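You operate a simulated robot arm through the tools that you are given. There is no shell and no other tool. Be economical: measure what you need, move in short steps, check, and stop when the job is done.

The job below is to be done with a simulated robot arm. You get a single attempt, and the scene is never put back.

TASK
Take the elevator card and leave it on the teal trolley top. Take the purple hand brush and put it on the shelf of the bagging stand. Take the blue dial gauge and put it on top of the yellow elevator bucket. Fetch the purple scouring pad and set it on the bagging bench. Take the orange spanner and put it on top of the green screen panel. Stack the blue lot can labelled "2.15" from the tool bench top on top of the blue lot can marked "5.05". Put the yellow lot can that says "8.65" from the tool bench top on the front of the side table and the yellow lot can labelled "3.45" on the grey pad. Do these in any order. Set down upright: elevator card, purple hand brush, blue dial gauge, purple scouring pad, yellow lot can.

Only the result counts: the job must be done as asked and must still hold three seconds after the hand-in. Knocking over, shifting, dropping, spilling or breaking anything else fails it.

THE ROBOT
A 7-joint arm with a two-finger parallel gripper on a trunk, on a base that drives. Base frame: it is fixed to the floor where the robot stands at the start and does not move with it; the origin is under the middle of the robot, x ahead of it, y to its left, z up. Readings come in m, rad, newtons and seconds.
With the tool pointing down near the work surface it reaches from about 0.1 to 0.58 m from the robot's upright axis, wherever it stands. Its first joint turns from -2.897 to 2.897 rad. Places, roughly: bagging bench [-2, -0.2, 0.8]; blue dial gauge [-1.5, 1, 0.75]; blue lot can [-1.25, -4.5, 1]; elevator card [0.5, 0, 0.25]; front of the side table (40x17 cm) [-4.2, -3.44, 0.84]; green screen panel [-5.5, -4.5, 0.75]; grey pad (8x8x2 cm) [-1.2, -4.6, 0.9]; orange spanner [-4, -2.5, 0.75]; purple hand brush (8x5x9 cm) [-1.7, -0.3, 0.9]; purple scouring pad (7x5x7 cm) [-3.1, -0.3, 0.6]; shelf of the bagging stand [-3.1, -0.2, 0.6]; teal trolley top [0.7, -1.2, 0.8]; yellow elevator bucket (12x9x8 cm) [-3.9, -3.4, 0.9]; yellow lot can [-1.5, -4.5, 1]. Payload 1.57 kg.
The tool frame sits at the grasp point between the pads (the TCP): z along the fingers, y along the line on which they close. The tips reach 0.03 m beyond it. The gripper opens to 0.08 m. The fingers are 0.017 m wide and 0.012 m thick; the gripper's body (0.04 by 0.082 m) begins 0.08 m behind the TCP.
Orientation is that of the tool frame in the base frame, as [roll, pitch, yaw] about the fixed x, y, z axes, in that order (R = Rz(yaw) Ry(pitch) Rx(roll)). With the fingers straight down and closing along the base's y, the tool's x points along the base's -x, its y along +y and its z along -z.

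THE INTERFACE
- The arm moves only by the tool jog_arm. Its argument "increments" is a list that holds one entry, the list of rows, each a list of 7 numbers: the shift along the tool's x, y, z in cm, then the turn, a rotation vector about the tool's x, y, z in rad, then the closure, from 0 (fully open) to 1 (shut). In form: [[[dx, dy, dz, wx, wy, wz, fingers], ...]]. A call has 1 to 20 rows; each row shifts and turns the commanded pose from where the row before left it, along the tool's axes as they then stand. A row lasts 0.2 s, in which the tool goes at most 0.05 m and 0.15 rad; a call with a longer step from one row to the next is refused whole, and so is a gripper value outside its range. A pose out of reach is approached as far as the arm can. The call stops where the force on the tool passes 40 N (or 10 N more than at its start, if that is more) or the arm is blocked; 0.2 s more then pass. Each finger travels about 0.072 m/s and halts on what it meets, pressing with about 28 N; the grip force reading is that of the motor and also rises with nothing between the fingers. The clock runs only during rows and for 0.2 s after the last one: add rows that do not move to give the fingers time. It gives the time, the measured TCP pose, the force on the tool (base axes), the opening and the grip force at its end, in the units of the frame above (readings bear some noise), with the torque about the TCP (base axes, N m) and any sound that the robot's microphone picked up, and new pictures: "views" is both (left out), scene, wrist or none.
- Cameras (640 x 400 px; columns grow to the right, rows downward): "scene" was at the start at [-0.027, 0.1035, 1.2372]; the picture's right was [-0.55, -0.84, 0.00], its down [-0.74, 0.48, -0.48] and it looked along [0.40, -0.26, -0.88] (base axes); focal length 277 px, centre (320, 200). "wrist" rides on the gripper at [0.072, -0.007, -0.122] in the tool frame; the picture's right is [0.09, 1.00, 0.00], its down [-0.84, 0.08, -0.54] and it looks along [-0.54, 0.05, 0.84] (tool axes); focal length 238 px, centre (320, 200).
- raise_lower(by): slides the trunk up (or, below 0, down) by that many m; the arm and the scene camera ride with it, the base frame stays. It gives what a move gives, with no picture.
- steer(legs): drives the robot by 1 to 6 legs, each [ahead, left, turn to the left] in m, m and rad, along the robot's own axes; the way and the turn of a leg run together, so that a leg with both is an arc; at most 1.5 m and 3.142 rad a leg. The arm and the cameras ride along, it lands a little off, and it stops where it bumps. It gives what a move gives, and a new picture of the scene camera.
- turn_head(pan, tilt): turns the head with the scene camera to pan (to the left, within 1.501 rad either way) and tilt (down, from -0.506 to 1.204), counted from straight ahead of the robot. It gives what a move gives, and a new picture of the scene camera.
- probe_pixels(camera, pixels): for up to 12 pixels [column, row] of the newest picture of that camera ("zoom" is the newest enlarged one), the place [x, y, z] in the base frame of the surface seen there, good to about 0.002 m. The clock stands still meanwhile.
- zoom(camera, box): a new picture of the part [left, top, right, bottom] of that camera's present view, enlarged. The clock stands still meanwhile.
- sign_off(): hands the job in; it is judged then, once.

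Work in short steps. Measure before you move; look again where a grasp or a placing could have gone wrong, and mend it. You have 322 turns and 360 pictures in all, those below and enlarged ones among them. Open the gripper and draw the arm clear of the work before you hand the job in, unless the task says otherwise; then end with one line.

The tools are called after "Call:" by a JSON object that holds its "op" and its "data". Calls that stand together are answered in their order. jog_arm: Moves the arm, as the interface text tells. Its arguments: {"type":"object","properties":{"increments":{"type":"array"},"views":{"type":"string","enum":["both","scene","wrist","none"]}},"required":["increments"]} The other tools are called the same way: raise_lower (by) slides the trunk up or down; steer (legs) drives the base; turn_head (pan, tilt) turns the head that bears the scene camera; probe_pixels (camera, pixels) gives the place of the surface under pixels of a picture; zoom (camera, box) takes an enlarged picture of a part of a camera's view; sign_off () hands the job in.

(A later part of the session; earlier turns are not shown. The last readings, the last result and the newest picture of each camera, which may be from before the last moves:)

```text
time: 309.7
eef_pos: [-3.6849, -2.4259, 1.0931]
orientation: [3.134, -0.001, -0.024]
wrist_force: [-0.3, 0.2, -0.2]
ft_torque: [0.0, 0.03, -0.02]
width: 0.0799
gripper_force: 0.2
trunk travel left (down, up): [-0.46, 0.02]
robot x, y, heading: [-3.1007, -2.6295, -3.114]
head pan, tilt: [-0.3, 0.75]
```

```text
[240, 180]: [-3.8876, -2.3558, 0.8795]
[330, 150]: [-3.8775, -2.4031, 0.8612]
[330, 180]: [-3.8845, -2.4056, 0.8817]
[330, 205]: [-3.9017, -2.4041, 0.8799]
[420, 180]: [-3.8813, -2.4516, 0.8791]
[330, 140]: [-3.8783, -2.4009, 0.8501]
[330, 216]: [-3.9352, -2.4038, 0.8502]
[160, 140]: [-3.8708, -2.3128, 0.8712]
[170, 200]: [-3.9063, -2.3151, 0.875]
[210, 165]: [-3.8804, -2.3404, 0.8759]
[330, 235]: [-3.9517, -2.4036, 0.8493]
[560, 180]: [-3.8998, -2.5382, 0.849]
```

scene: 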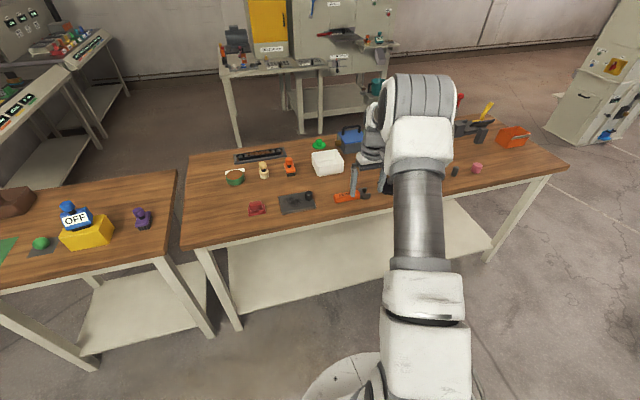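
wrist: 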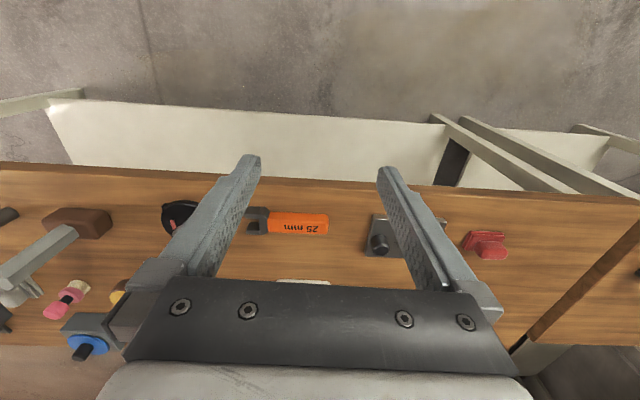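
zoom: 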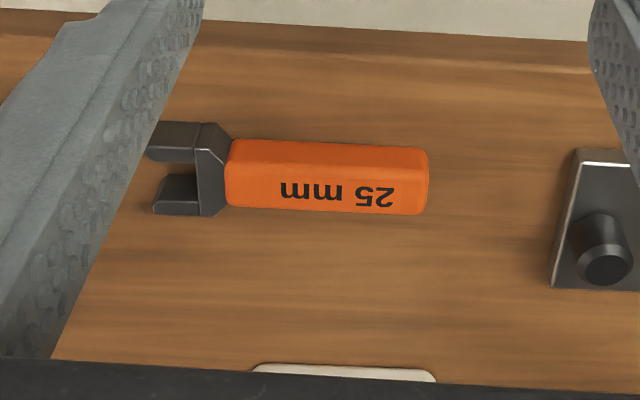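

Handle centre ≈(−3.890, −2.40), 2.7 cm wide, top z 0.881 on a 0.85 table. I turn the hand 90° so it closes along x and drive 0.2 m forward.

Call:
{"op": "jog_arm", "data": {"increments": [[[0, 0, 0, 0, 0, -0.14, 0], [0, 0, 0, 0, 0, -0.14, 0], [0, 0, 0, 0, 0, -0.14, 0], [0, 0, 0, 0, 0, -0.14, 0], [0, 0, 0, 0, 0, -0.14, 0], [0, 0, 0, 0, 0, -0.14, 0], [0, 0, 0, 0, 0, -0.14, 0], [0, 0, 0, 0, 0, -0.14, 0], [0, 0, 0, 0, 0, -0.14, 0], [0, 0, 0, 0, 0, -0.14, 0], [0, 0, 0, 0, 0, -0.14, 0], [0, 0, 0, 0, 0, -0.05, 0]]], "views": "none"}}

Call:
{"op": "steer", "data": {"legs": [[0.2, 0, 0]]}}

Call:
{"op": "jog_arm", "data": {"increments": [[[0, 0, 2, 0, 0, 0, 0], [0, 0, 2, 0, 0, 0, 0], [0, 0, 2, 0, 0, 0, 0], [0, 0, 0, 0, 0, 0, 0]]], "views": "wrist"}}

```text
time: 312.3
eef_pos: [-3.6864, -2.4263, 1.0931]
orientation: [3.141, 0.006, 1.567]
wrist_force: [-0.7, 0.0, 0.1]
ft_torque: [0.02, 0.01, 0.01]
width: 0.0802
gripper_force: 0.0
trunk travel left (down, up): [-0.46, 0.02]
robot x, y, heading: [-3.1041, -2.6294, -3.115]
head pan, tilt: [-0.3, 0.75]
```

```text
time: 314.2
eef_pos: [-3.8783, -2.4284, 1.0947]
orientation: [-3.141, 0.007, 1.562]
wrist_force: [0.7, -0.6, -0.2]
ft_torque: [0.0, 0.01, -0.01]
width: 0.08
gripper_force: 0.0
trunk travel left (down, up): [-0.46, 0.02]
robot x, y, heading: [-3.2898, -2.6326, -3.122]
head pan, tilt: [-0.3, 0.75]
```

scene: 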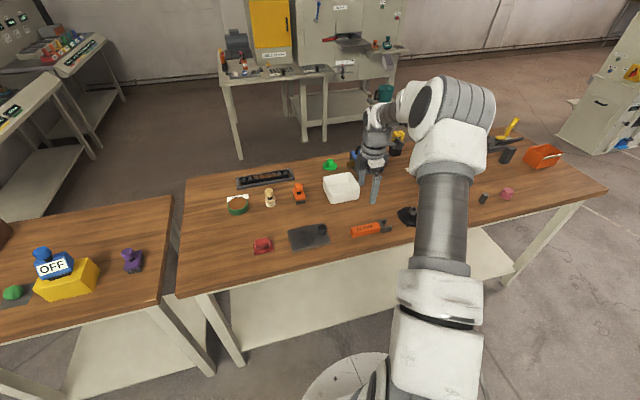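

```text
time: 315.2
eef_pos: [-3.8788, -2.4281, 1.0335]
orientation: [-3.14, 0.006, 1.563]
wrist_force: [1.4, -0.4, -0.3]
ft_torque: [0.02, 0.02, -0.02]
width: 0.0797
gripper_force: 0.1
trunk travel left (down, up): [-0.46, 0.02]
robot x, y, heading: [-3.2932, -2.6369, -3.123]
head pan, tilt: [-0.3, 0.75]
```

wrist: 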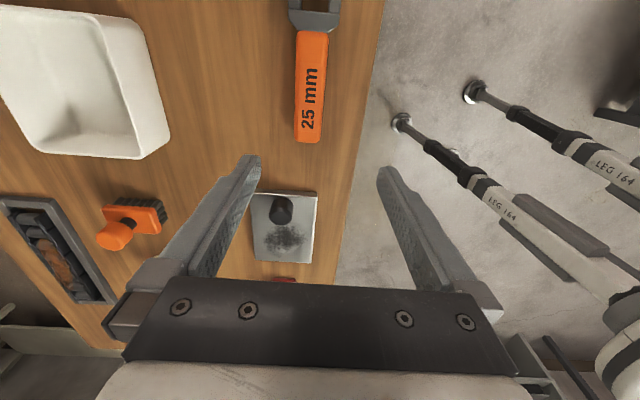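

I probe the handle here for alignment.

Call:
{"op": "probe_pixels", "data": {"camera": "wrist", "pixels": [[310, 50], [309, 90], [307, 130], [299, 90], [320, 90], [302, 40], [322, 40], [298, 130], [317, 130]]}}

```text
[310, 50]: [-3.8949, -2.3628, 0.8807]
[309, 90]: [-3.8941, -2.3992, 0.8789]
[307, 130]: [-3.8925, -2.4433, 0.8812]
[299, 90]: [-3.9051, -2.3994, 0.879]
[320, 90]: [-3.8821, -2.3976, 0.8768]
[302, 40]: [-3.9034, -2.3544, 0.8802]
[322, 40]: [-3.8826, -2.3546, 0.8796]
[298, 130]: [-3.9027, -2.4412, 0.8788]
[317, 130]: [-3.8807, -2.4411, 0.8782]
```

Aligned with y; centre x −3.893. I move over y −2.395, descend to z≈0.884 and close.

Call:
{"op": "jog_arm", "data": {"increments": [[[1.65, -0.7, 0, 0, 0, 0, 0], [1.65, -0.7, 0, 0, 0, 0, 0.15], [0, 0, 3, 0, 0, 0, 0.15], [0, 0, 3, 0, 0, 0, 0.15], [0, 0, 3, 0, 0, 0, 0.15], [0, 0, 3, 0, 0, 0, 0.15], [0, 0, 2, 0, 0, 0, 0.15], [0, 0, 0.9, 0, 0, 0, 0.15], [0, 0, 0, 0, 0, 0, 0.15], [0, 0, 0, 0, 0, 0, 0.6], [0, 0, 0, 0, 0, 0, 1], [0, 0, 0, 0, 0, 0, 1], [0, 0, 0, 0, 0, 0, 1]]], "views": "wrist"}}

```text
time: 318.0
eef_pos: [-3.8926, -2.3969, 0.8848]
orientation: [-3.141, 0.007, 1.562]
wrist_force: [0.8, -0.5, 0.6]
ft_torque: [0.06, 0.0, 0.02]
width: 0.0315
gripper_force: 28.2
trunk travel left (down, up): [-0.46, 0.02]
robot x, y, heading: [-3.2926, -2.6317, -3.122]
head pan, tilt: [-0.3, 0.75]
```

wrist: 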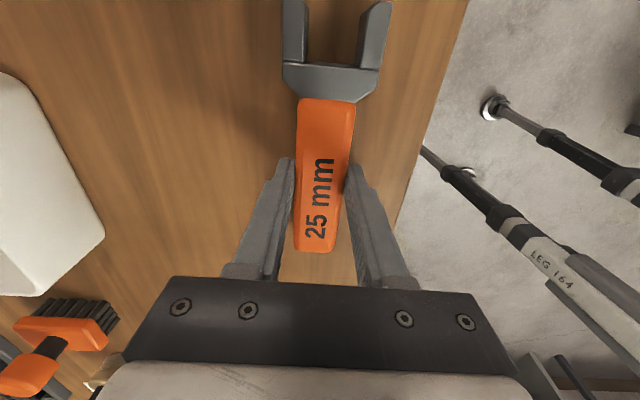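

Gripped (31 mm). I lift 12 cm and see whether it tilts.

Call:
{"op": "jog_arm", "data": {"increments": [[[0, 0, -1, 0, 0, 0, 1], [0, 0, -3, 0, 0, 0, 1], [0, 0, -3, 0, 0, 0, 1], [0, 0, -3, 0, 0, 0, 1], [0, 0, -2, 0, 0, 0, 1], [0, 0, 0, 0, 0, 0, 1]]], "views": "wrist"}}

Call:
{"op": "steer", "data": {"legs": [[-0.3, 0, 0]]}}

```text
time: 319.4
eef_pos: [-3.8908, -2.3965, 1.0033]
orientation: [-3.141, 0.006, 1.562]
wrist_force: [0.6, 0.2, -2.4]
ft_torque: [-0.02, 0.0, 0.01]
width: 0.0316
gripper_force: 28.3
trunk travel left (down, up): [-0.46, 0.02]
robot x, y, heading: [-3.2913, -2.6329, -3.123]
head pan, tilt: [-0.3, 0.75]
```

wrist: 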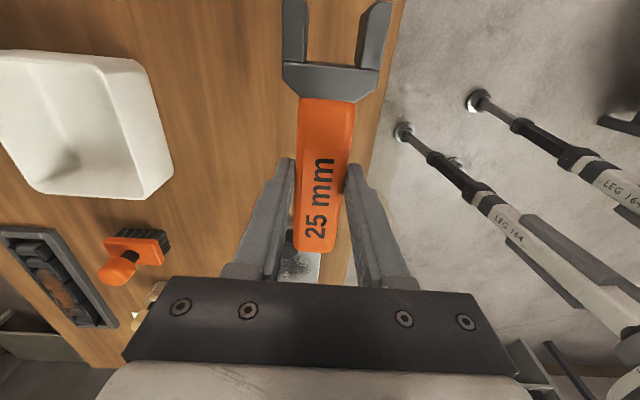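

```text
time: 322.0
eef_pos: [-3.5922, -2.3899, 1.0033]
orientation: [-3.141, 0.008, 1.566]
wrist_force: [-0.6, 0.2, -2.7]
ft_torque: [-0.02, -0.03, 0.01]
width: 0.0317
gripper_force: 27.8
trunk travel left (down, up): [-0.46, 0.02]
robot x, y, heading: [-2.9929, -2.627, -3.119]
head pan, tilt: [-0.3, 0.75]
```

scene: 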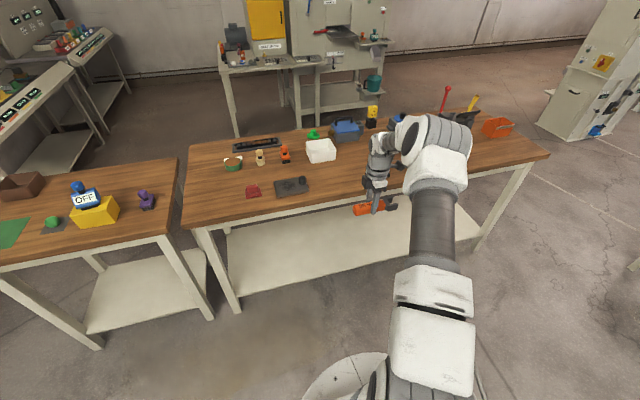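

Spanner held level. I look left toward the consoles at (−5.5, −4.5) for the green screen panel.

Call:
{"op": "turn_head", "data": {"pan": 0.6, "tilt": 0.3}}

Call:
{"op": "zoom", "data": {"camera": "scene", "box": [200, 100, 520, 300]}}

```text
time: 323.2
eef_pos: [-3.5932, -2.3916, 1.0036]
orientation: [-3.141, 0.005, 1.565]
wrist_force: [0.1, 0.3, -2.7]
ft_torque: [-0.04, -0.03, -0.05]
width: 0.0314
gripper_force: 27.5
trunk travel left (down, up): [-0.46, 0.02]
robot x, y, heading: [-2.994, -2.6273, -3.119]
head pan, tilt: [0.6, 0.3]
```

scene: 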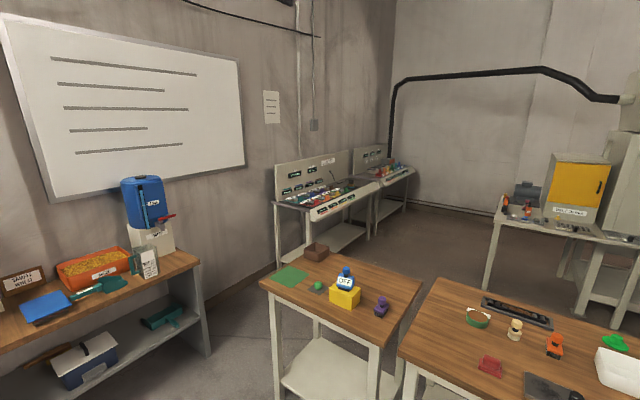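

```text
2.00 times, centred on (360, 200) of scene
```

zoom: 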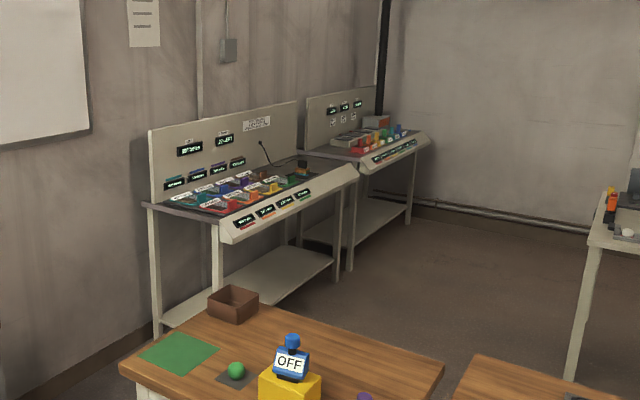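

I probe both consoles' positions.

Call:
{"op": "probe_pixels", "data": {"camera": "zoom", "pixels": [[225, 230], [350, 175], [200, 210], [300, 160], [270, 185], [425, 140], [365, 140], [380, 150], [365, 165], [190, 150], [345, 110], [330, 250]]}}

Call:
{"op": "zoom", "data": {"camera": "scene", "box": [265, 150, 425, 250]}}

```text
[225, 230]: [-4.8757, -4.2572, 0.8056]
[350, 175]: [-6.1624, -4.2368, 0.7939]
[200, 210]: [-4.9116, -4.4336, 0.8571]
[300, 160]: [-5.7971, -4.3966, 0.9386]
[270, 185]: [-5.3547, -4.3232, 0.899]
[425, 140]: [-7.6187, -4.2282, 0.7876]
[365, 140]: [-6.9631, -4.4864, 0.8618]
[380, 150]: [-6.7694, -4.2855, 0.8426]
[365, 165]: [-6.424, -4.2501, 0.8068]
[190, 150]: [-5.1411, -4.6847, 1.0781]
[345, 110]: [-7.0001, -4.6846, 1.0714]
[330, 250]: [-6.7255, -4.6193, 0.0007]
```

```text
4.00 times, centred on (345, 200) of scene
```

zoom: 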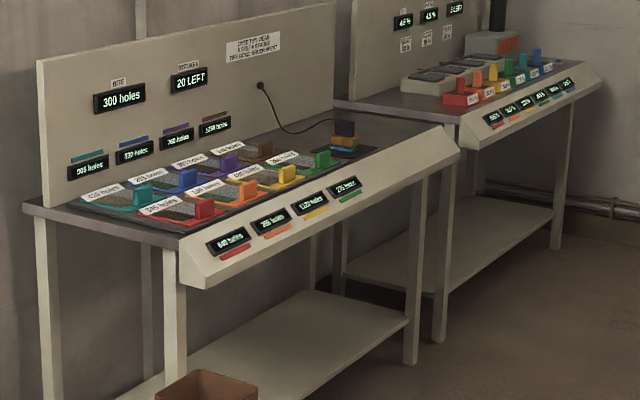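

I probe the western aisle: the machine table with the yellow cabinet and the long table's far edge.

Call:
{"op": "probe_pixels", "data": {"camera": "scene", "pixels": [[487, 283], [500, 215], [575, 310], [600, 240], [440, 285], [545, 225], [420, 281], [310, 245], [460, 250]]}}

Call:
{"op": "turn_head", "data": {"pan": -0.5, "tilt": 0.4}}

```text
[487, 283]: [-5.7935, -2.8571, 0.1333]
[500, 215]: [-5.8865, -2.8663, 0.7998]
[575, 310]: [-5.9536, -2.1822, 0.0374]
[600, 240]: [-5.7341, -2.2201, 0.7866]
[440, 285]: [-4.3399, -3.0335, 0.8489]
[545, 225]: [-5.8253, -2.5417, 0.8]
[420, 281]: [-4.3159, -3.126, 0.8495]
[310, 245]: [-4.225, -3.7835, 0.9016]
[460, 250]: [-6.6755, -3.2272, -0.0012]
```

```text
time: 324.5
eef_pos: [-3.5925, -2.391, 1.0039]
orientation: [3.141, 0.005, 1.566]
wrist_force: [0.0, 1.1, -1.7]
ft_torque: [-0.05, 0.01, 0.01]
width: 0.0315
gripper_force: 27.9
trunk travel left (down, up): [-0.46, 0.02]
robot x, y, heading: [-2.995, -2.6288, -3.113]
head pan, tilt: [-0.499, 0.4]
```

scene: 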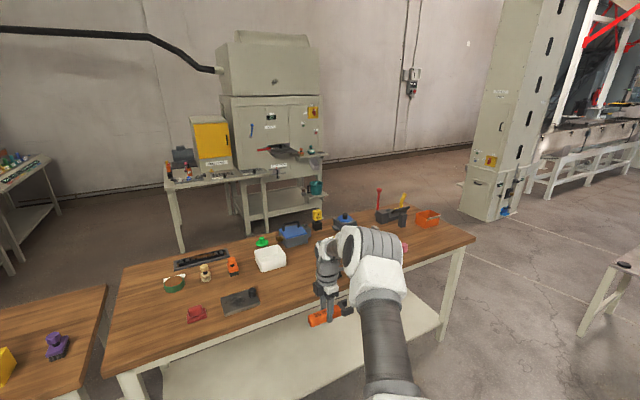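

The western aisle between x≈−4.34 and −5.73 is wide enough. I go round the long table's north end: strafe right to y≈−0.86 first.

Call:
{"op": "steer", "data": {"legs": [[0, -1.0, -0.028], [0, -0.77, 0]]}}

Call:
{"op": "turn_head", "data": {"pan": 0.0, "tilt": 0.6}}

```text
time: 338.0
eef_pos: [-3.5945, -0.6167, 1.0029]
orientation: [3.141, 0.008, 1.548]
wrist_force: [-1.7, 0.3, -3.2]
ft_torque: [-0.06, -0.03, 0.02]
width: 0.0316
gripper_force: 28.1
trunk travel left (down, up): [-0.46, 0.02]
robot x, y, heading: [-2.9992, -0.8675, -3.137]
head pan, tilt: [-0.499, 0.4]
```

scene: 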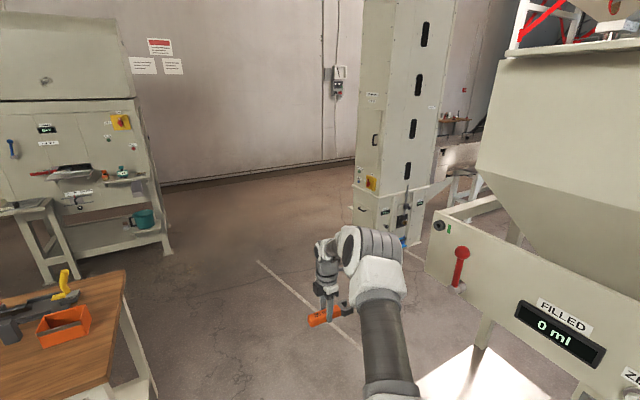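

```text
time: 339.0
eef_pos: [-3.595, -0.6166, 1.0038]
orientation: [3.141, 0.008, 1.545]
wrist_force: [0.1, 0.8, -1.8]
ft_torque: [-0.04, -0.02, -0.03]
width: 0.0316
gripper_force: 27.7
trunk travel left (down, up): [-0.46, 0.02]
robot x, y, heading: [-2.9993, -0.8621, -3.143]
head pan, tilt: [0.0, 0.6]
```

scene: 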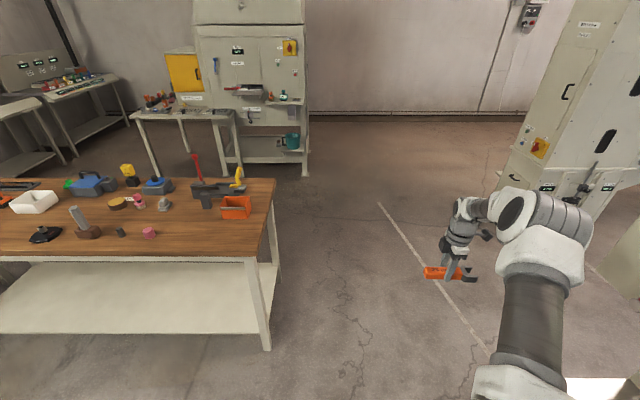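

The way west is open. I drive 2.05 m forward and turn left to face south.

Call:
{"op": "steer", "data": {"legs": [[1.05, 0, 0], [1.0, 0, 0], [0, 0, 1.57]]}}

Call:
{"op": "turn_head", "data": {"pan": 0.0, "tilt": 0.4}}

```text
time: 358.1
eef_pos: [-5.3638, -1.4864, 1.0033]
orientation: [-3.141, 0.007, 3.129]
wrist_force: [-0.5, -0.2, -2.2]
ft_torque: [-0.03, -0.06, 0.01]
width: 0.0317
gripper_force: 27.8
trunk travel left (down, up): [-0.46, 0.02]
robot x, y, heading: [-5.1223, -0.8914, -1.554]
head pan, tilt: [0.0, 0.6]
```

scene: 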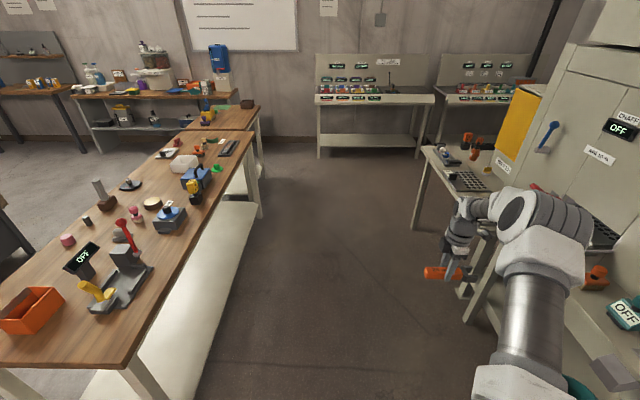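

```text
time: 358.9
eef_pos: [-5.3637, -1.488, 1.0034]
orientation: [-3.142, 0.006, 3.128]
wrist_force: [-0.4, -0.7, -1.9]
ft_torque: [0.0, -0.07, 0.0]
width: 0.0317
gripper_force: 28.3
trunk travel left (down, up): [-0.46, 0.02]
robot x, y, heading: [-5.1227, -0.8896, -1.554]
head pan, tilt: [0.0, 0.4]
```

scene: 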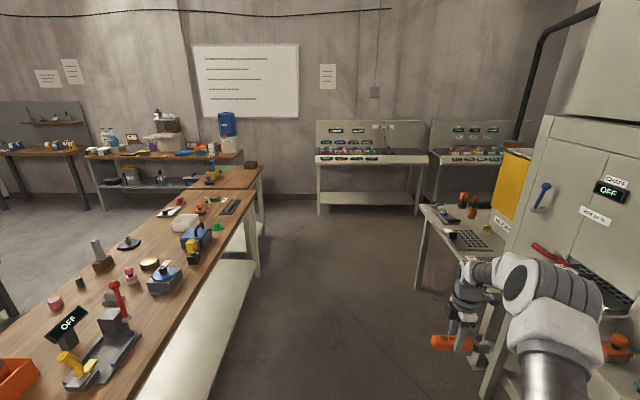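

The hand rides close to the machine table, so I shift 0.12 m left first, then drive south to the consoles.

Call:
{"op": "steer", "data": {"legs": [[0, 0.12, 0], [1.2, 0, 0], [1.15, 0, 0]]}}

Call:
{"op": "turn_head", "data": {"pan": -0.2, "tilt": 0.75}}

Call:
{"op": "zoom", "data": {"camera": "scene", "box": [160, 60, 480, 260]}}

```text
time: 375.2
eef_pos: [-5.2405, -3.7894, 1.0037]
orientation: [3.141, 0.007, 3.116]
wrist_force: [1.1, -0.3, -2.0]
ft_torque: [0.0, -0.04, 0.02]
width: 0.0318
gripper_force: 28.4
trunk travel left (down, up): [-0.46, 0.02]
robot x, y, heading: [-4.9958, -3.1939, -1.565]
head pan, tilt: [0.0, 0.4]
```

scene: 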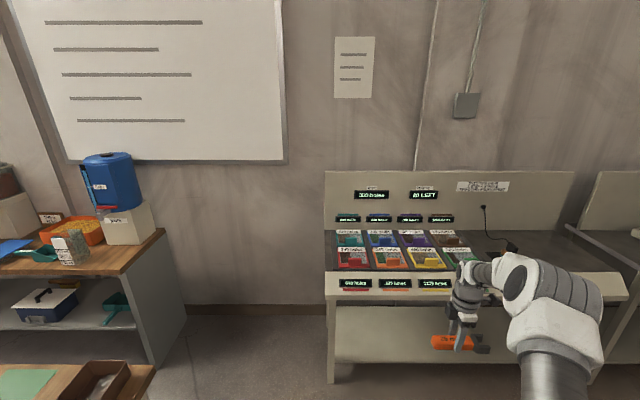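

```text
time: 376.0
eef_pos: [-5.2411, -3.7892, 1.001]
orientation: [-3.141, 0.008, 3.117]
wrist_force: [0.3, 0.1, -2.5]
ft_torque: [0.02, -0.01, -0.02]
width: 0.0314
gripper_force: 28.4
trunk travel left (down, up): [-0.46, 0.02]
robot x, y, heading: [-4.995, -3.1896, -1.565]
head pan, tilt: [-0.201, 0.75]
```

scene: 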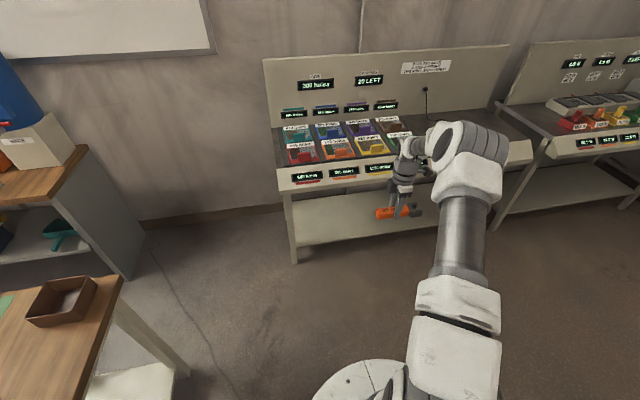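

```text
2.00 times, centred on (320, 160) of scene
```

zoom: 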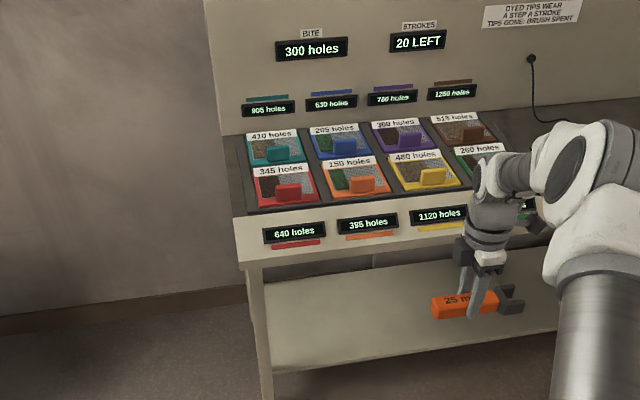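

The green panel ("260 holes") is hidden behind the hand at zoom (480,160). I strafe right 0.25 m for a clear view.

Call:
{"op": "steer", "data": {"legs": [[0, -0.28, 0]]}}

Call:
{"op": "zoom", "data": {"camera": "scene", "box": [210, 60, 450, 210]}}

```text
time: 378.8
eef_pos: [-5.525, -3.7917, 1.0028]
orientation: [3.141, 0.007, 3.117]
wrist_force: [-0.5, -0.4, -3.2]
ft_torque: [-0.01, -0.02, 0.01]
width: 0.0318
gripper_force: 28.7
trunk travel left (down, up): [-0.46, 0.02]
robot x, y, heading: [-5.2753, -3.1953, -1.562]
head pan, tilt: [-0.201, 0.75]
```

scene: 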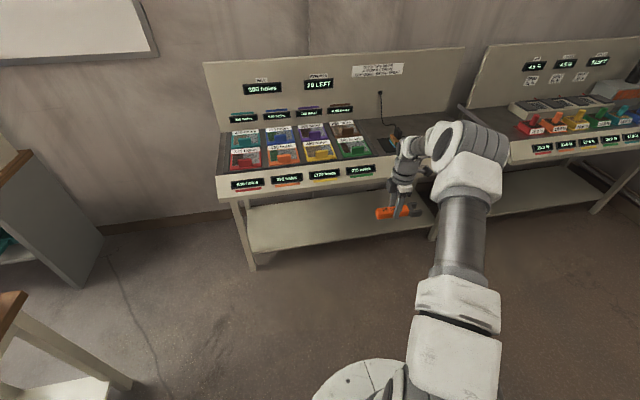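

```text
2.67 times, centred on (330, 135) of scene
```

zoom: 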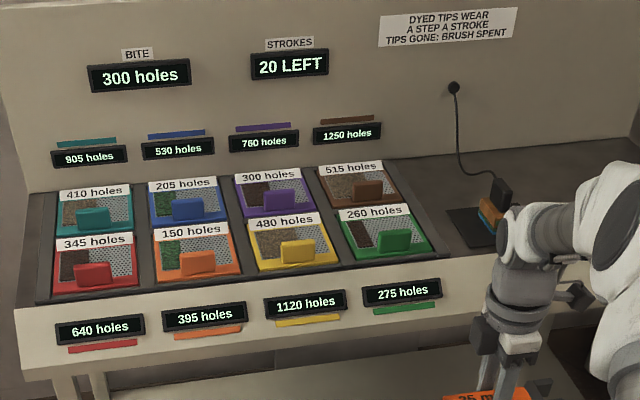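

The green panel (zoom (388,235)) is now visible. I probe its extents, handle and label.

Call:
{"op": "probe_pixels", "data": {"camera": "zoom", "pixels": [[342, 215], [410, 208], [358, 258], [430, 248], [375, 235], [360, 235], [390, 238], [397, 243], [412, 225], [380, 225], [330, 240], [300, 240]]}}

Call:
{"op": "zoom", "data": {"camera": "scene", "box": [310, 120, 406, 180]}}

```text
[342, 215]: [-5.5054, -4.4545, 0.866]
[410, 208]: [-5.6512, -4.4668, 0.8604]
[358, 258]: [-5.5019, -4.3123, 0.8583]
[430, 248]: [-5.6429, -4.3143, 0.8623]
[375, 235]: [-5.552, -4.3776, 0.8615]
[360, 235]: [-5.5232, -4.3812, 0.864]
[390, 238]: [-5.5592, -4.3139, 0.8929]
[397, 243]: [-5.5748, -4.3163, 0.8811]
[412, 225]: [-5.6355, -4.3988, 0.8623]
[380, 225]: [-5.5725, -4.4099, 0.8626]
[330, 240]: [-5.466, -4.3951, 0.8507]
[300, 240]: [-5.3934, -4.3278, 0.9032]
```

```text
6.67 times, centred on (358, 150) of scene
```

zoom: 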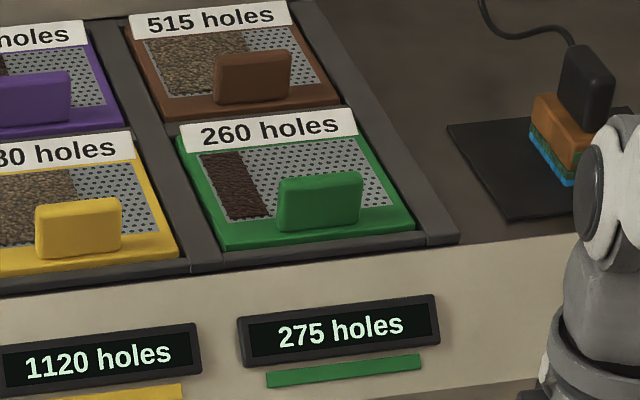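

Panel spans x −5.50…−5.645, y −4.31…−4.46, top z≈0.862, with a handle block at its front edge. I will lay the spanner behind the handle at y≈−4.39; I drive forward first.

Call:
{"op": "steer", "data": {"legs": [[0.57, -0.03, 0]]}}

Call:
{"op": "jog_arm", "data": {"increments": [[[0, 0, 0, 0, 0, 0, 1]]], "views": "wrist"}}

```text
time: 382.8
eef_pos: [-5.5536, -4.3359, 1.0037]
orientation: [-3.14, 0.007, 3.117]
wrist_force: [-0.6, -0.8, -1.9]
ft_torque: [-0.01, -0.06, -0.04]
width: 0.0315
gripper_force: 28.2
trunk travel left (down, up): [-0.46, 0.02]
robot x, y, heading: [-5.3073, -3.7361, -1.567]
head pan, tilt: [-0.201, 0.75]
```

scene: 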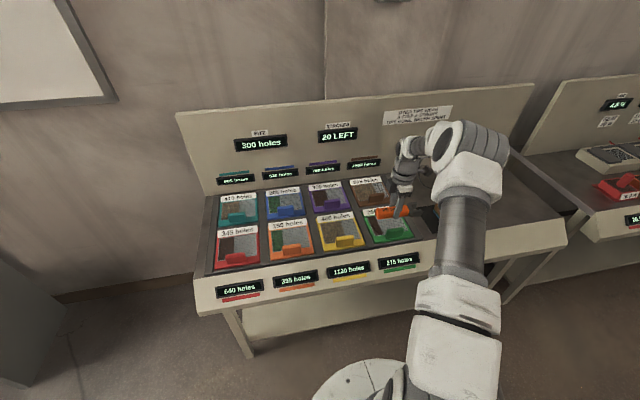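

```text
time: 383.2
eef_pos: [-5.5534, -4.3345, 1.0026]
orientation: [3.14, 0.006, 3.114]
wrist_force: [0.0, 0.2, -2.4]
ft_torque: [-0.02, -0.03, 0.0]
width: 0.0316
gripper_force: 28.2
trunk travel left (down, up): [-0.46, 0.02]
robot x, y, heading: [-5.303, -3.7396, -1.569]
head pan, tilt: [-0.201, 0.75]
```

wrist: 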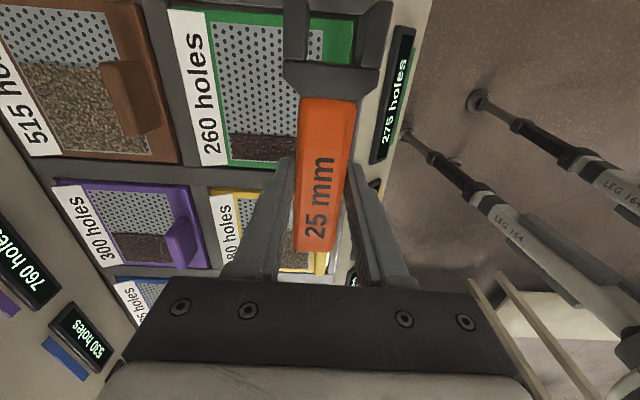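

I probe the panel in the wrist view to settle the target.

Call:
{"op": "probe_pixels", "data": {"camera": "wrist", "pixels": [[215, 165], [260, 163], [190, 20], [345, 18], [245, 100], [260, 60], [215, 80], [330, 45], [240, 150], [130, 90]]}}

```text
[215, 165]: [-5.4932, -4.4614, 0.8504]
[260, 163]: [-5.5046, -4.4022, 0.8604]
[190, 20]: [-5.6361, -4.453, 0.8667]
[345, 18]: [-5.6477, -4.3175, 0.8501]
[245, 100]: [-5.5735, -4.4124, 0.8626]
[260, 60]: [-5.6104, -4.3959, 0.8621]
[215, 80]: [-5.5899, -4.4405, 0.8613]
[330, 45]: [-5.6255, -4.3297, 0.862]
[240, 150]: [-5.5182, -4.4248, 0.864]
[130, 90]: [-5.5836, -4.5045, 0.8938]
```

Target TCP (−5.558, −4.388). I shift 5.3 cm back and descend to about 1 cm above contact.

Call:
{"op": "jog_arm", "data": {"increments": [[[0.2, -2.7, 0, 0, 0, 0, 1], [0.2, -2.65, 0, 0, 0, 0, 1], [0, 0, 3, 0, 0, 0, 1], [0, 0, 3, 0, 0, 0, 1], [0, 0, 2.5, 0, 0, 0, 1], [0, 0, 1, 0, 0, 0, 1], [0, 0, 0, 0, 0, 0, 1]]], "views": "wrist"}}

Call:
{"op": "zoom", "data": {"camera": "scene", "box": [340, 180, 452, 250]}}

```text
time: 384.8
eef_pos: [-5.5587, -4.387, 0.9074]
orientation: [-3.141, 0.008, 3.118]
wrist_force: [0.5, -0.8, -3.9]
ft_torque: [0.0, -0.03, -0.02]
width: 0.0315
gripper_force: 28.1
trunk travel left (down, up): [-0.46, 0.02]
robot x, y, heading: [-5.3068, -3.7442, -1.566]
head pan, tilt: [-0.201, 0.75]
```

wrist: 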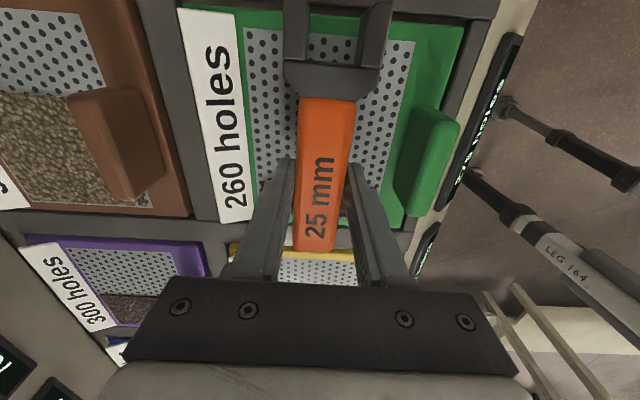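

```text
5.71 times, centred on (396, 215) of scene
```

zoom: 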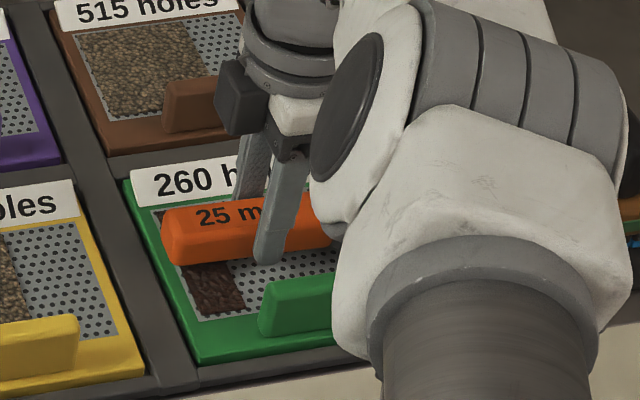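

Looks right. I lower the last centimetre gently.

Call:
{"op": "jog_arm", "data": {"increments": [[[0.2, 0, 0.3, 0, 0, 0, 1], [0, 0, 0.3, 0, 0, 0, 1], [0, 0, 0.2, 0, 0, 0, 1], [0, 0, 0, 0, 0, 0, 1]]], "views": "none"}}

Call:
{"op": "jog_arm", "data": {"increments": [[[0, 0, 0.1, 0, 0, 0, 1], [0, 0, 0.1, 0, 0, 0, 1], [0, 0, 0, 0, 0, 0, 1]]], "views": "none"}}

```text
time: 385.8
eef_pos: [-5.5611, -4.3883, 0.8989]
orientation: [3.14, 0.007, 3.117]
wrist_force: [-0.5, 0.7, -3.0]
ft_torque: [0.05, 0.0, -0.03]
width: 0.0317
gripper_force: 28.1
trunk travel left (down, up): [-0.46, 0.02]
robot x, y, heading: [-5.307, -3.7411, -1.569]
head pan, tilt: [-0.201, 0.75]
```

```text
time: 386.6
eef_pos: [-5.5609, -4.3886, 0.8992]
orientation: [-3.141, 0.005, 3.115]
wrist_force: [0.3, 0.3, 4.2]
ft_torque: [0.1, 0.32, -0.05]
width: 0.0315
gripper_force: 28.2
trunk travel left (down, up): [-0.46, 0.02]
robot x, y, heading: [-5.305, -3.7417, -1.568]
head pan, tilt: [-0.201, 0.75]
```

Contact. I open only partway (to about 5 cm) and rise.

Call:
{"op": "jog_arm", "data": {"increments": [[[0, 0, 0, 0, 0, 0, 0.6], [0, 0, 0, 0, 0, 0, 0.42], [0, 0, 0, 0, 0, 0, 0.42], [0, 0, -1.5, 0, 0, 0, 0.42], [0, 0, -3, 0, 0, 0, 0.42], [0, 0, -3, 0, 0, 0, 0.42], [0, 0, -3, 0, 0, 0, 0], [0, 0, 0, 0, 0, 0, 0]]], "views": "wrist"}}

```text
time: 388.4
eef_pos: [-5.5607, -4.3872, 1.0043]
orientation: [3.141, 0.007, 3.116]
wrist_force: [-0.2, 0.2, -0.4]
ft_torque: [-0.05, 0.01, -0.01]
width: 0.0799
gripper_force: 0.2
trunk travel left (down, up): [-0.46, 0.02]
robot x, y, heading: [-5.307, -3.7421, -1.564]
head pan, tilt: [-0.201, 0.75]
```

wrist: 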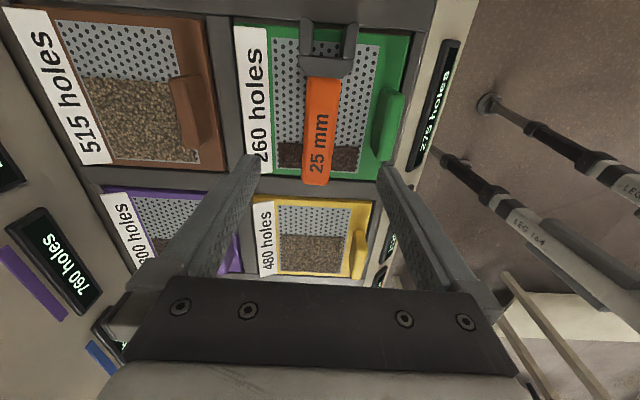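

The spanner lies on the green panel. Now I head back round the north end of the long table toward the lot cans.

Call:
{"op": "steer", "data": {"legs": [[-0.5, 0, 0], [0, 0.25, 0], [-1.2, 0, 0], [-1.2, 0, 0], [0, 0, 1.566]]}}

```text
time: 414.7
eef_pos: [-4.392, -1.116, 1.0031]
orientation: [-3.141, 0.007, -1.638]
wrist_force: [0.2, -1.2, -0.6]
ft_torque: [0.0, -0.01, 0.02]
width: 0.0799
gripper_force: 0.1
trunk travel left (down, up): [-0.46, 0.02]
robot x, y, heading: [-5.0246, -0.829, -0.043]
head pan, tilt: [-0.201, 0.75]
```

scene: 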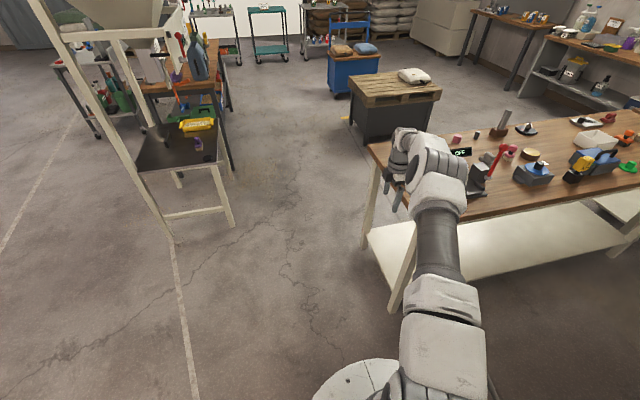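

I nudge 5 cm left, straighten, and drive east between the stand and the table end.

Call:
{"op": "steer", "data": {"legs": [[0, 0.04, 0.043], [1.0, 0, 0], [1.0, 0, 0], [0, 0, -1.571]]}}

```text
time: 433.6
eef_pos: [-3.2407, -1.4598, 1.0027]
orientation: [3.142, 0.007, -3.11]
wrist_force: [0.0, 0.5, -0.9]
ft_torque: [-0.01, -0.02, 0.01]
width: 0.0798
gripper_force: 0.1
trunk travel left (down, up): [-0.46, 0.02]
robot x, y, heading: [-3.0225, -0.8006, -1.509]
head pan, tilt: [-0.201, 0.75]
```

scene: 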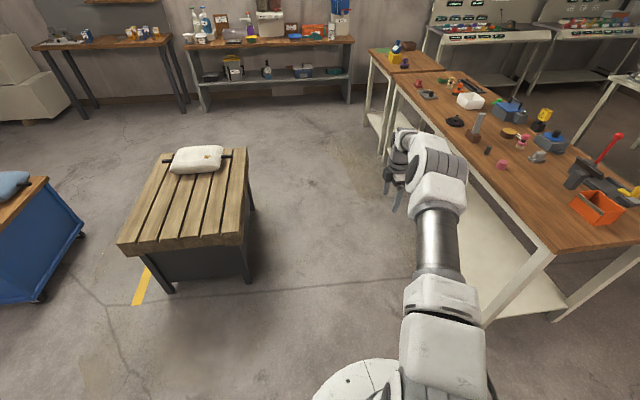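

The tool bench with cans is at far left (150,30). I probe it and the shelf bench edges.

Call:
{"op": "probe_pixels", "data": {"camera": "scene", "pixels": [[170, 41], [36, 48], [105, 45], [190, 47], [350, 42], [270, 45], [205, 108], [185, 108], [155, 32], [300, 110]]}}

Call:
{"op": "steer", "data": {"legs": [[1.25, 0, -0.06], [1.1, 0, 0]]}}

```text
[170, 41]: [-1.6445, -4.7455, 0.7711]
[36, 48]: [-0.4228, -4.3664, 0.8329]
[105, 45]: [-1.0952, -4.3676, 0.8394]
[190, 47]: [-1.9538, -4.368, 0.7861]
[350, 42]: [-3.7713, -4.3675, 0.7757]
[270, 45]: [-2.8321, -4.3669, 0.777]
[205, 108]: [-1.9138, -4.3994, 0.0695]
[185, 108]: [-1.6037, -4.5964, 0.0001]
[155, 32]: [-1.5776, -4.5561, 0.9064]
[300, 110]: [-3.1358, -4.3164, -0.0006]
```

```text
time: 449.1
eef_pos: [-3.3088, -3.7956, 1.0027]
orientation: [-3.141, 0.007, 3.081]
wrist_force: [-0.7, -0.1, -0.2]
ft_torque: [-0.03, -0.01, -0.02]
width: 0.08
gripper_force: 0.1
trunk travel left (down, up): [-0.46, 0.02]
robot x, y, heading: [-3.033, -3.1519, -1.6]
head pan, tilt: [-0.201, 0.75]
```

scene: 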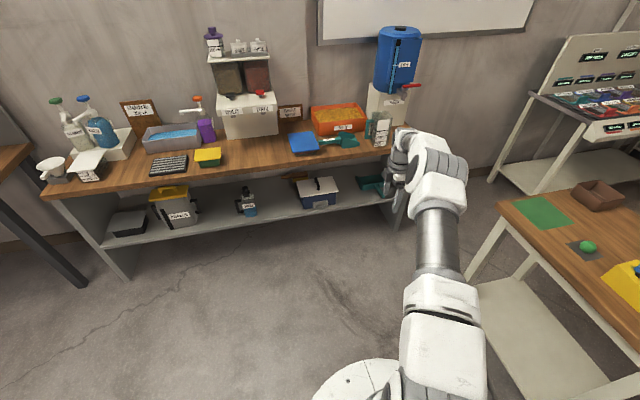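

The benches' front edge is y≈−4.37. I strafe left 1.5 m to stand before the tool bench.

Call:
{"op": "steer", "data": {"legs": [[0, 1.2, 0.03], [0, 0.4, 0]]}}

Call:
{"op": "turn_head", "data": {"pan": 0.0, "tilt": 0.55}}

Call:
{"op": "zoom", "data": {"camera": "scene", "box": [160, 120, 480, 320]}}

```text
time: 461.6
eef_pos: [-1.6734, -3.8313, 1.0034]
orientation: [3.14, 0.007, 3.104]
wrist_force: [0.2, 0.8, 0.1]
ft_torque: [-0.03, 0.0, 0.0]
width: 0.0799
gripper_force: 0.0
trunk travel left (down, up): [-0.46, 0.02]
robot x, y, heading: [-1.413, -3.1849, -1.579]
head pan, tilt: [-0.201, 0.75]
```

scene: 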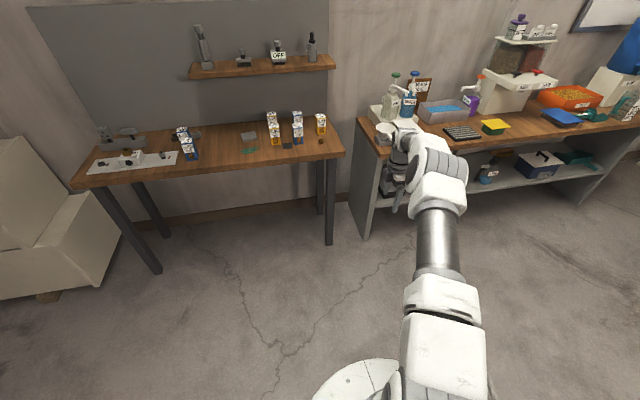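

```text
time: 462.4
eef_pos: [-1.6737, -3.8314, 1.0038]
orientation: [3.14, 0.006, 3.106]
wrist_force: [0.0, -0.4, 0.7]
ft_torque: [0.0, -0.02, 0.01]
width: 0.0801
gripper_force: 0.1
trunk travel left (down, up): [-0.46, 0.02]
robot x, y, heading: [-1.4098, -3.1911, -1.579]
head pan, tilt: [0.0, 0.55]
```

scene: 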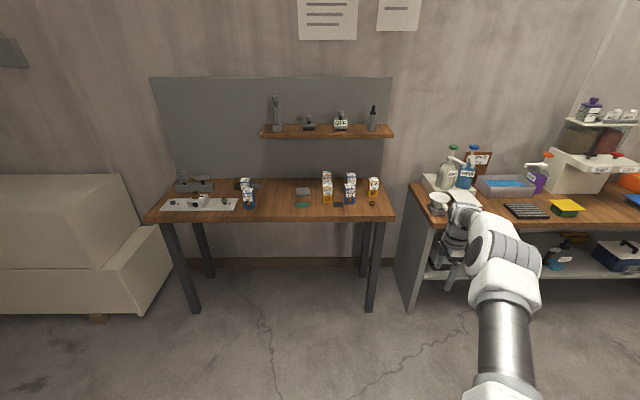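

```text
2.00 times, centred on (320, 220) of scene
```

zoom: 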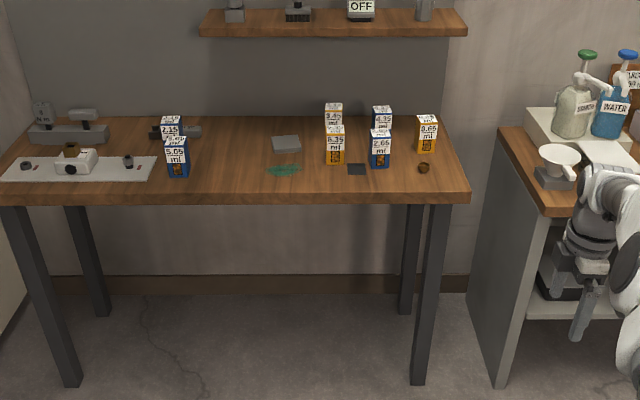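

Several lot cans with readings. I zoom closer to read the labels.

Call:
{"op": "zoom", "data": {"camera": "scene", "box": [300, 160, 396, 220]}}

Call:
{"op": "zoom", "data": {"camera": "scene", "box": [200, 165, 296, 225]}}

```text
6.67 times, centred on (348, 190) of scene
```

zoom: 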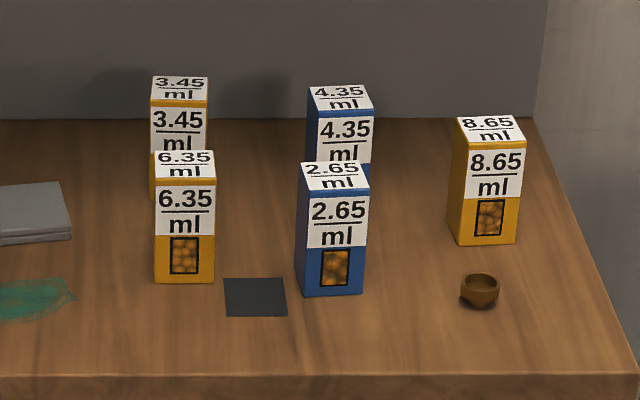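

```text
6.67 times, centred on (248, 195) of scene
```

zoom: 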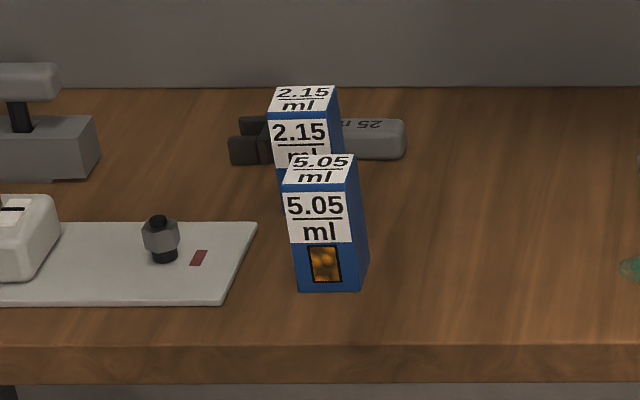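

Labels are clear. I probe can tops, the grey pad and the wall shelf.

Call:
{"op": "zoom", "data": {"camera": "scene", "box": [300, 160, 396, 220]}}

Call:
{"op": "probe_pixels", "data": {"camera": "zoom", "pixels": [[180, 88], [155, 82], [205, 82], [185, 165], [340, 98], [340, 178], [490, 130], [462, 122], [520, 122], [30, 205], [65, 185], [490, 240]]}}

Call:
{"op": "probe_pixels", "data": {"camera": "scene", "pixels": [[265, 137], [390, 137], [330, 130], [330, 118], [340, 118], [372, 110], [276, 100], [296, 196], [245, 183], [249, 192], [150, 218], [395, 216]]}}

```text
6.67 times, centred on (348, 190) of scene
```

zoom: 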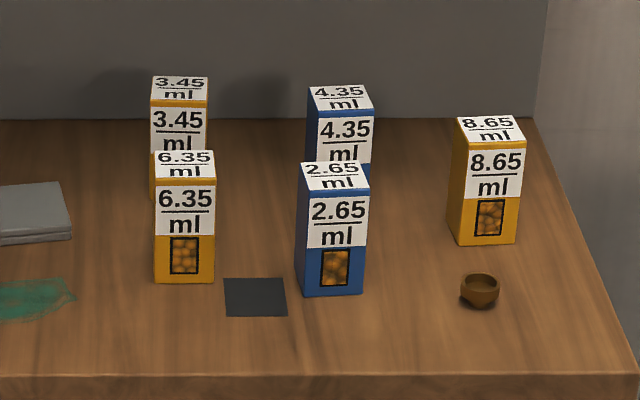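

```text
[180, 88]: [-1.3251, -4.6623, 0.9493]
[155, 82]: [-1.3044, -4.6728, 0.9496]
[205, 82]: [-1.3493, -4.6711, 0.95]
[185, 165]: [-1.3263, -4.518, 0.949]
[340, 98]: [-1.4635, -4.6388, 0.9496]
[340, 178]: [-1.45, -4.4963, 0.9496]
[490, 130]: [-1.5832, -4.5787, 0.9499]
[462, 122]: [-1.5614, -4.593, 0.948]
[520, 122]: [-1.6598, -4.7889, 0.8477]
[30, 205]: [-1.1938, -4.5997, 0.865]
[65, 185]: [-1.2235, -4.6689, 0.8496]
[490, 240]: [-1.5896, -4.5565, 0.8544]
```

```text
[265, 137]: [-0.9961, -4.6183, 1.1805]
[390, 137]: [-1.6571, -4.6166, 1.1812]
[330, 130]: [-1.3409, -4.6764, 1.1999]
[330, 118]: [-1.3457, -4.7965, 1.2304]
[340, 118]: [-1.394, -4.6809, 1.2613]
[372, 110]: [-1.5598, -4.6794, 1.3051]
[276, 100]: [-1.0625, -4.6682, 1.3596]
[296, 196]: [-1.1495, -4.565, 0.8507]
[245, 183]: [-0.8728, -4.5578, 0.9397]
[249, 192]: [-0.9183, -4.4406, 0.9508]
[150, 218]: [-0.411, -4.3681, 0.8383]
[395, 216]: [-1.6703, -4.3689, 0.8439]
```

Bench top z≈0.85, cans 10 cm tall; the wall shelf (front y≈−4.617, z≈1.18) overhangs the 3.45 can and the pad but not the 2.15 can. First I recentre the arm in front of the robot.

Call:
{"op": "jog_arm", "data": {"increments": [[[-3.5, 2, 0, 0, 0, 0, 0], [-3.5, 2, 0, 0, 0, 0, 0], [-3.5, 2, 0, 0, 0, 0, 0], [-3.5, 2, 0, 0, 0, 0, 0], [-3.5, 2, 0, 0, 0, 0, 0], [-3.5, 2, 0, 0, 0, 0, 0], [-3.5, 1, 0, 0, 0, 0, 0], [0, 0, 0, 0, 0, 0, 0]]], "views": "none"}}

Call:
{"op": "steer", "data": {"legs": [[0, 0.5, 0]]}}

```text
time: 464.1
eef_pos: [-1.4236, -3.7108, 1.0016]
orientation: [3.141, 0.007, 3.104]
wrist_force: [0.3, 0.2, 0.2]
ft_torque: [0.01, 0.03, -0.01]
width: 0.0801
gripper_force: 0.0
trunk travel left (down, up): [-0.46, 0.02]
robot x, y, heading: [-1.4134, -3.1856, -1.577]
head pan, tilt: [0.0, 0.55]
```

```text
time: 468.4
eef_pos: [-0.9263, -3.7141, 1.0019]
orientation: [3.142, 0.008, 3.108]
wrist_force: [-0.2, 0.3, 0.4]
ft_torque: [0.0, -0.02, 0.0]
width: 0.08
gripper_force: 0.0
trunk travel left (down, up): [-0.46, 0.02]
robot x, y, heading: [-0.9146, -3.1899, -1.58]
head pan, tilt: [0.0, 0.55]
```

scene: 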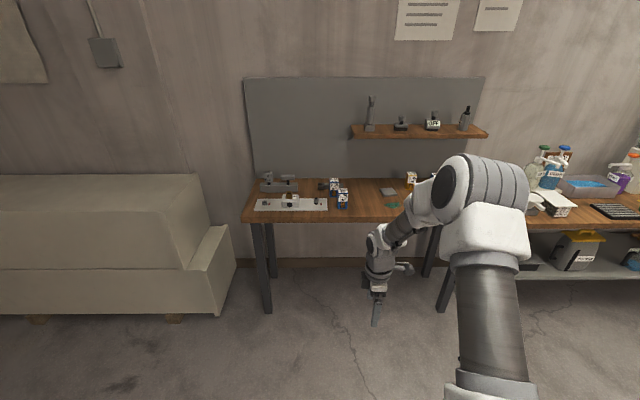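

I raise the hand 6 cm and drive up to the bench, shifted 5 cm left.

Call:
{"op": "jog_arm", "data": {"increments": [[[0, 0, -2, 0, 0, 0, 0], [0, 0, -2, 0, 0, 0, 0], [0, 0, -2, 0, 0, 0, 0]]], "views": "none"}}

Call:
{"op": "steer", "data": {"legs": [[0.76, 0.045, 0]]}}

Call:
{"op": "turn_head", "data": {"pan": -0.05, "tilt": 0.85}}

Call:
{"op": "jog_arm", "data": {"increments": [[[0, 0, 0, 0, 0, 0, 0]]], "views": "wrist"}}

```text
time: 469.2
eef_pos: [-0.9267, -3.7149, 1.0625]
orientation: [3.141, 0.009, 3.105]
wrist_force: [0.9, 1.4, 0.3]
ft_torque: [0.0, 0.01, 0.02]
width: 0.0797
gripper_force: 0.1
trunk travel left (down, up): [-0.46, 0.02]
robot x, y, heading: [-0.914, -3.192, -1.581]
head pan, tilt: [0.0, 0.55]
```

```text
time: 474.5
eef_pos: [-0.8682, -4.4725, 1.0627]
orientation: [3.142, 0.007, 3.128]
wrist_force: [0.0, 0.3, 0.9]
ft_torque: [-0.02, 0.02, -0.01]
width: 0.0801
gripper_force: 0.1
trunk travel left (down, up): [-0.46, 0.02]
robot x, y, heading: [-0.8664, -3.9506, -1.556]
head pan, tilt: [0.0, 0.55]
```

scene: 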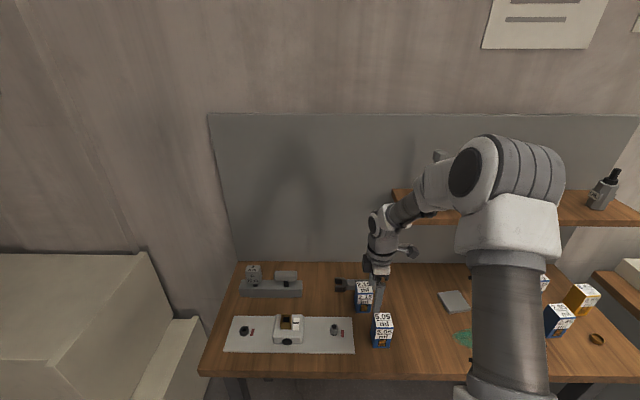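

```text
time: 475.3
eef_pos: [-0.8687, -4.4735, 1.0613]
orientation: [-3.141, 0.006, 3.129]
wrist_force: [-0.3, 0.5, 0.1]
ft_torque: [-0.02, 0.0, -0.02]
width: 0.08
gripper_force: 0.0
trunk travel left (down, up): [-0.46, 0.02]
robot x, y, heading: [-0.8678, -3.9511, -1.562]
head pan, tilt: [-0.051, 0.85]
```

scene: 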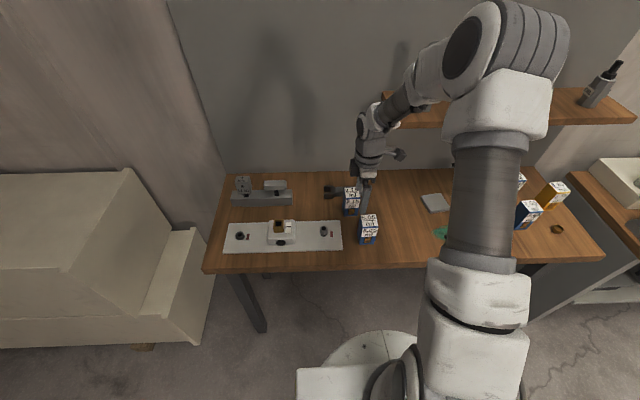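

```text
time: 475.7
eef_pos: [-0.8682, -4.4739, 1.0622]
orientation: [-3.14, 0.007, 3.128]
wrist_force: [-0.4, -0.1, 0.4]
ft_torque: [0.04, -0.02, 0.0]
width: 0.0803
gripper_force: 0.1
trunk travel left (down, up): [-0.46, 0.02]
robot x, y, heading: [-0.8651, -3.949, -1.557]
head pan, tilt: [-0.051, 0.85]
```

wrist: 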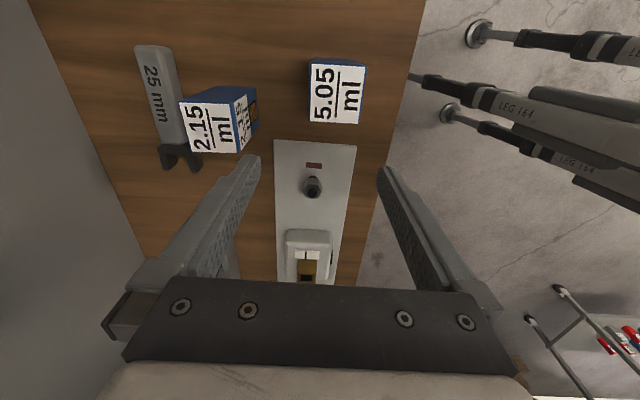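

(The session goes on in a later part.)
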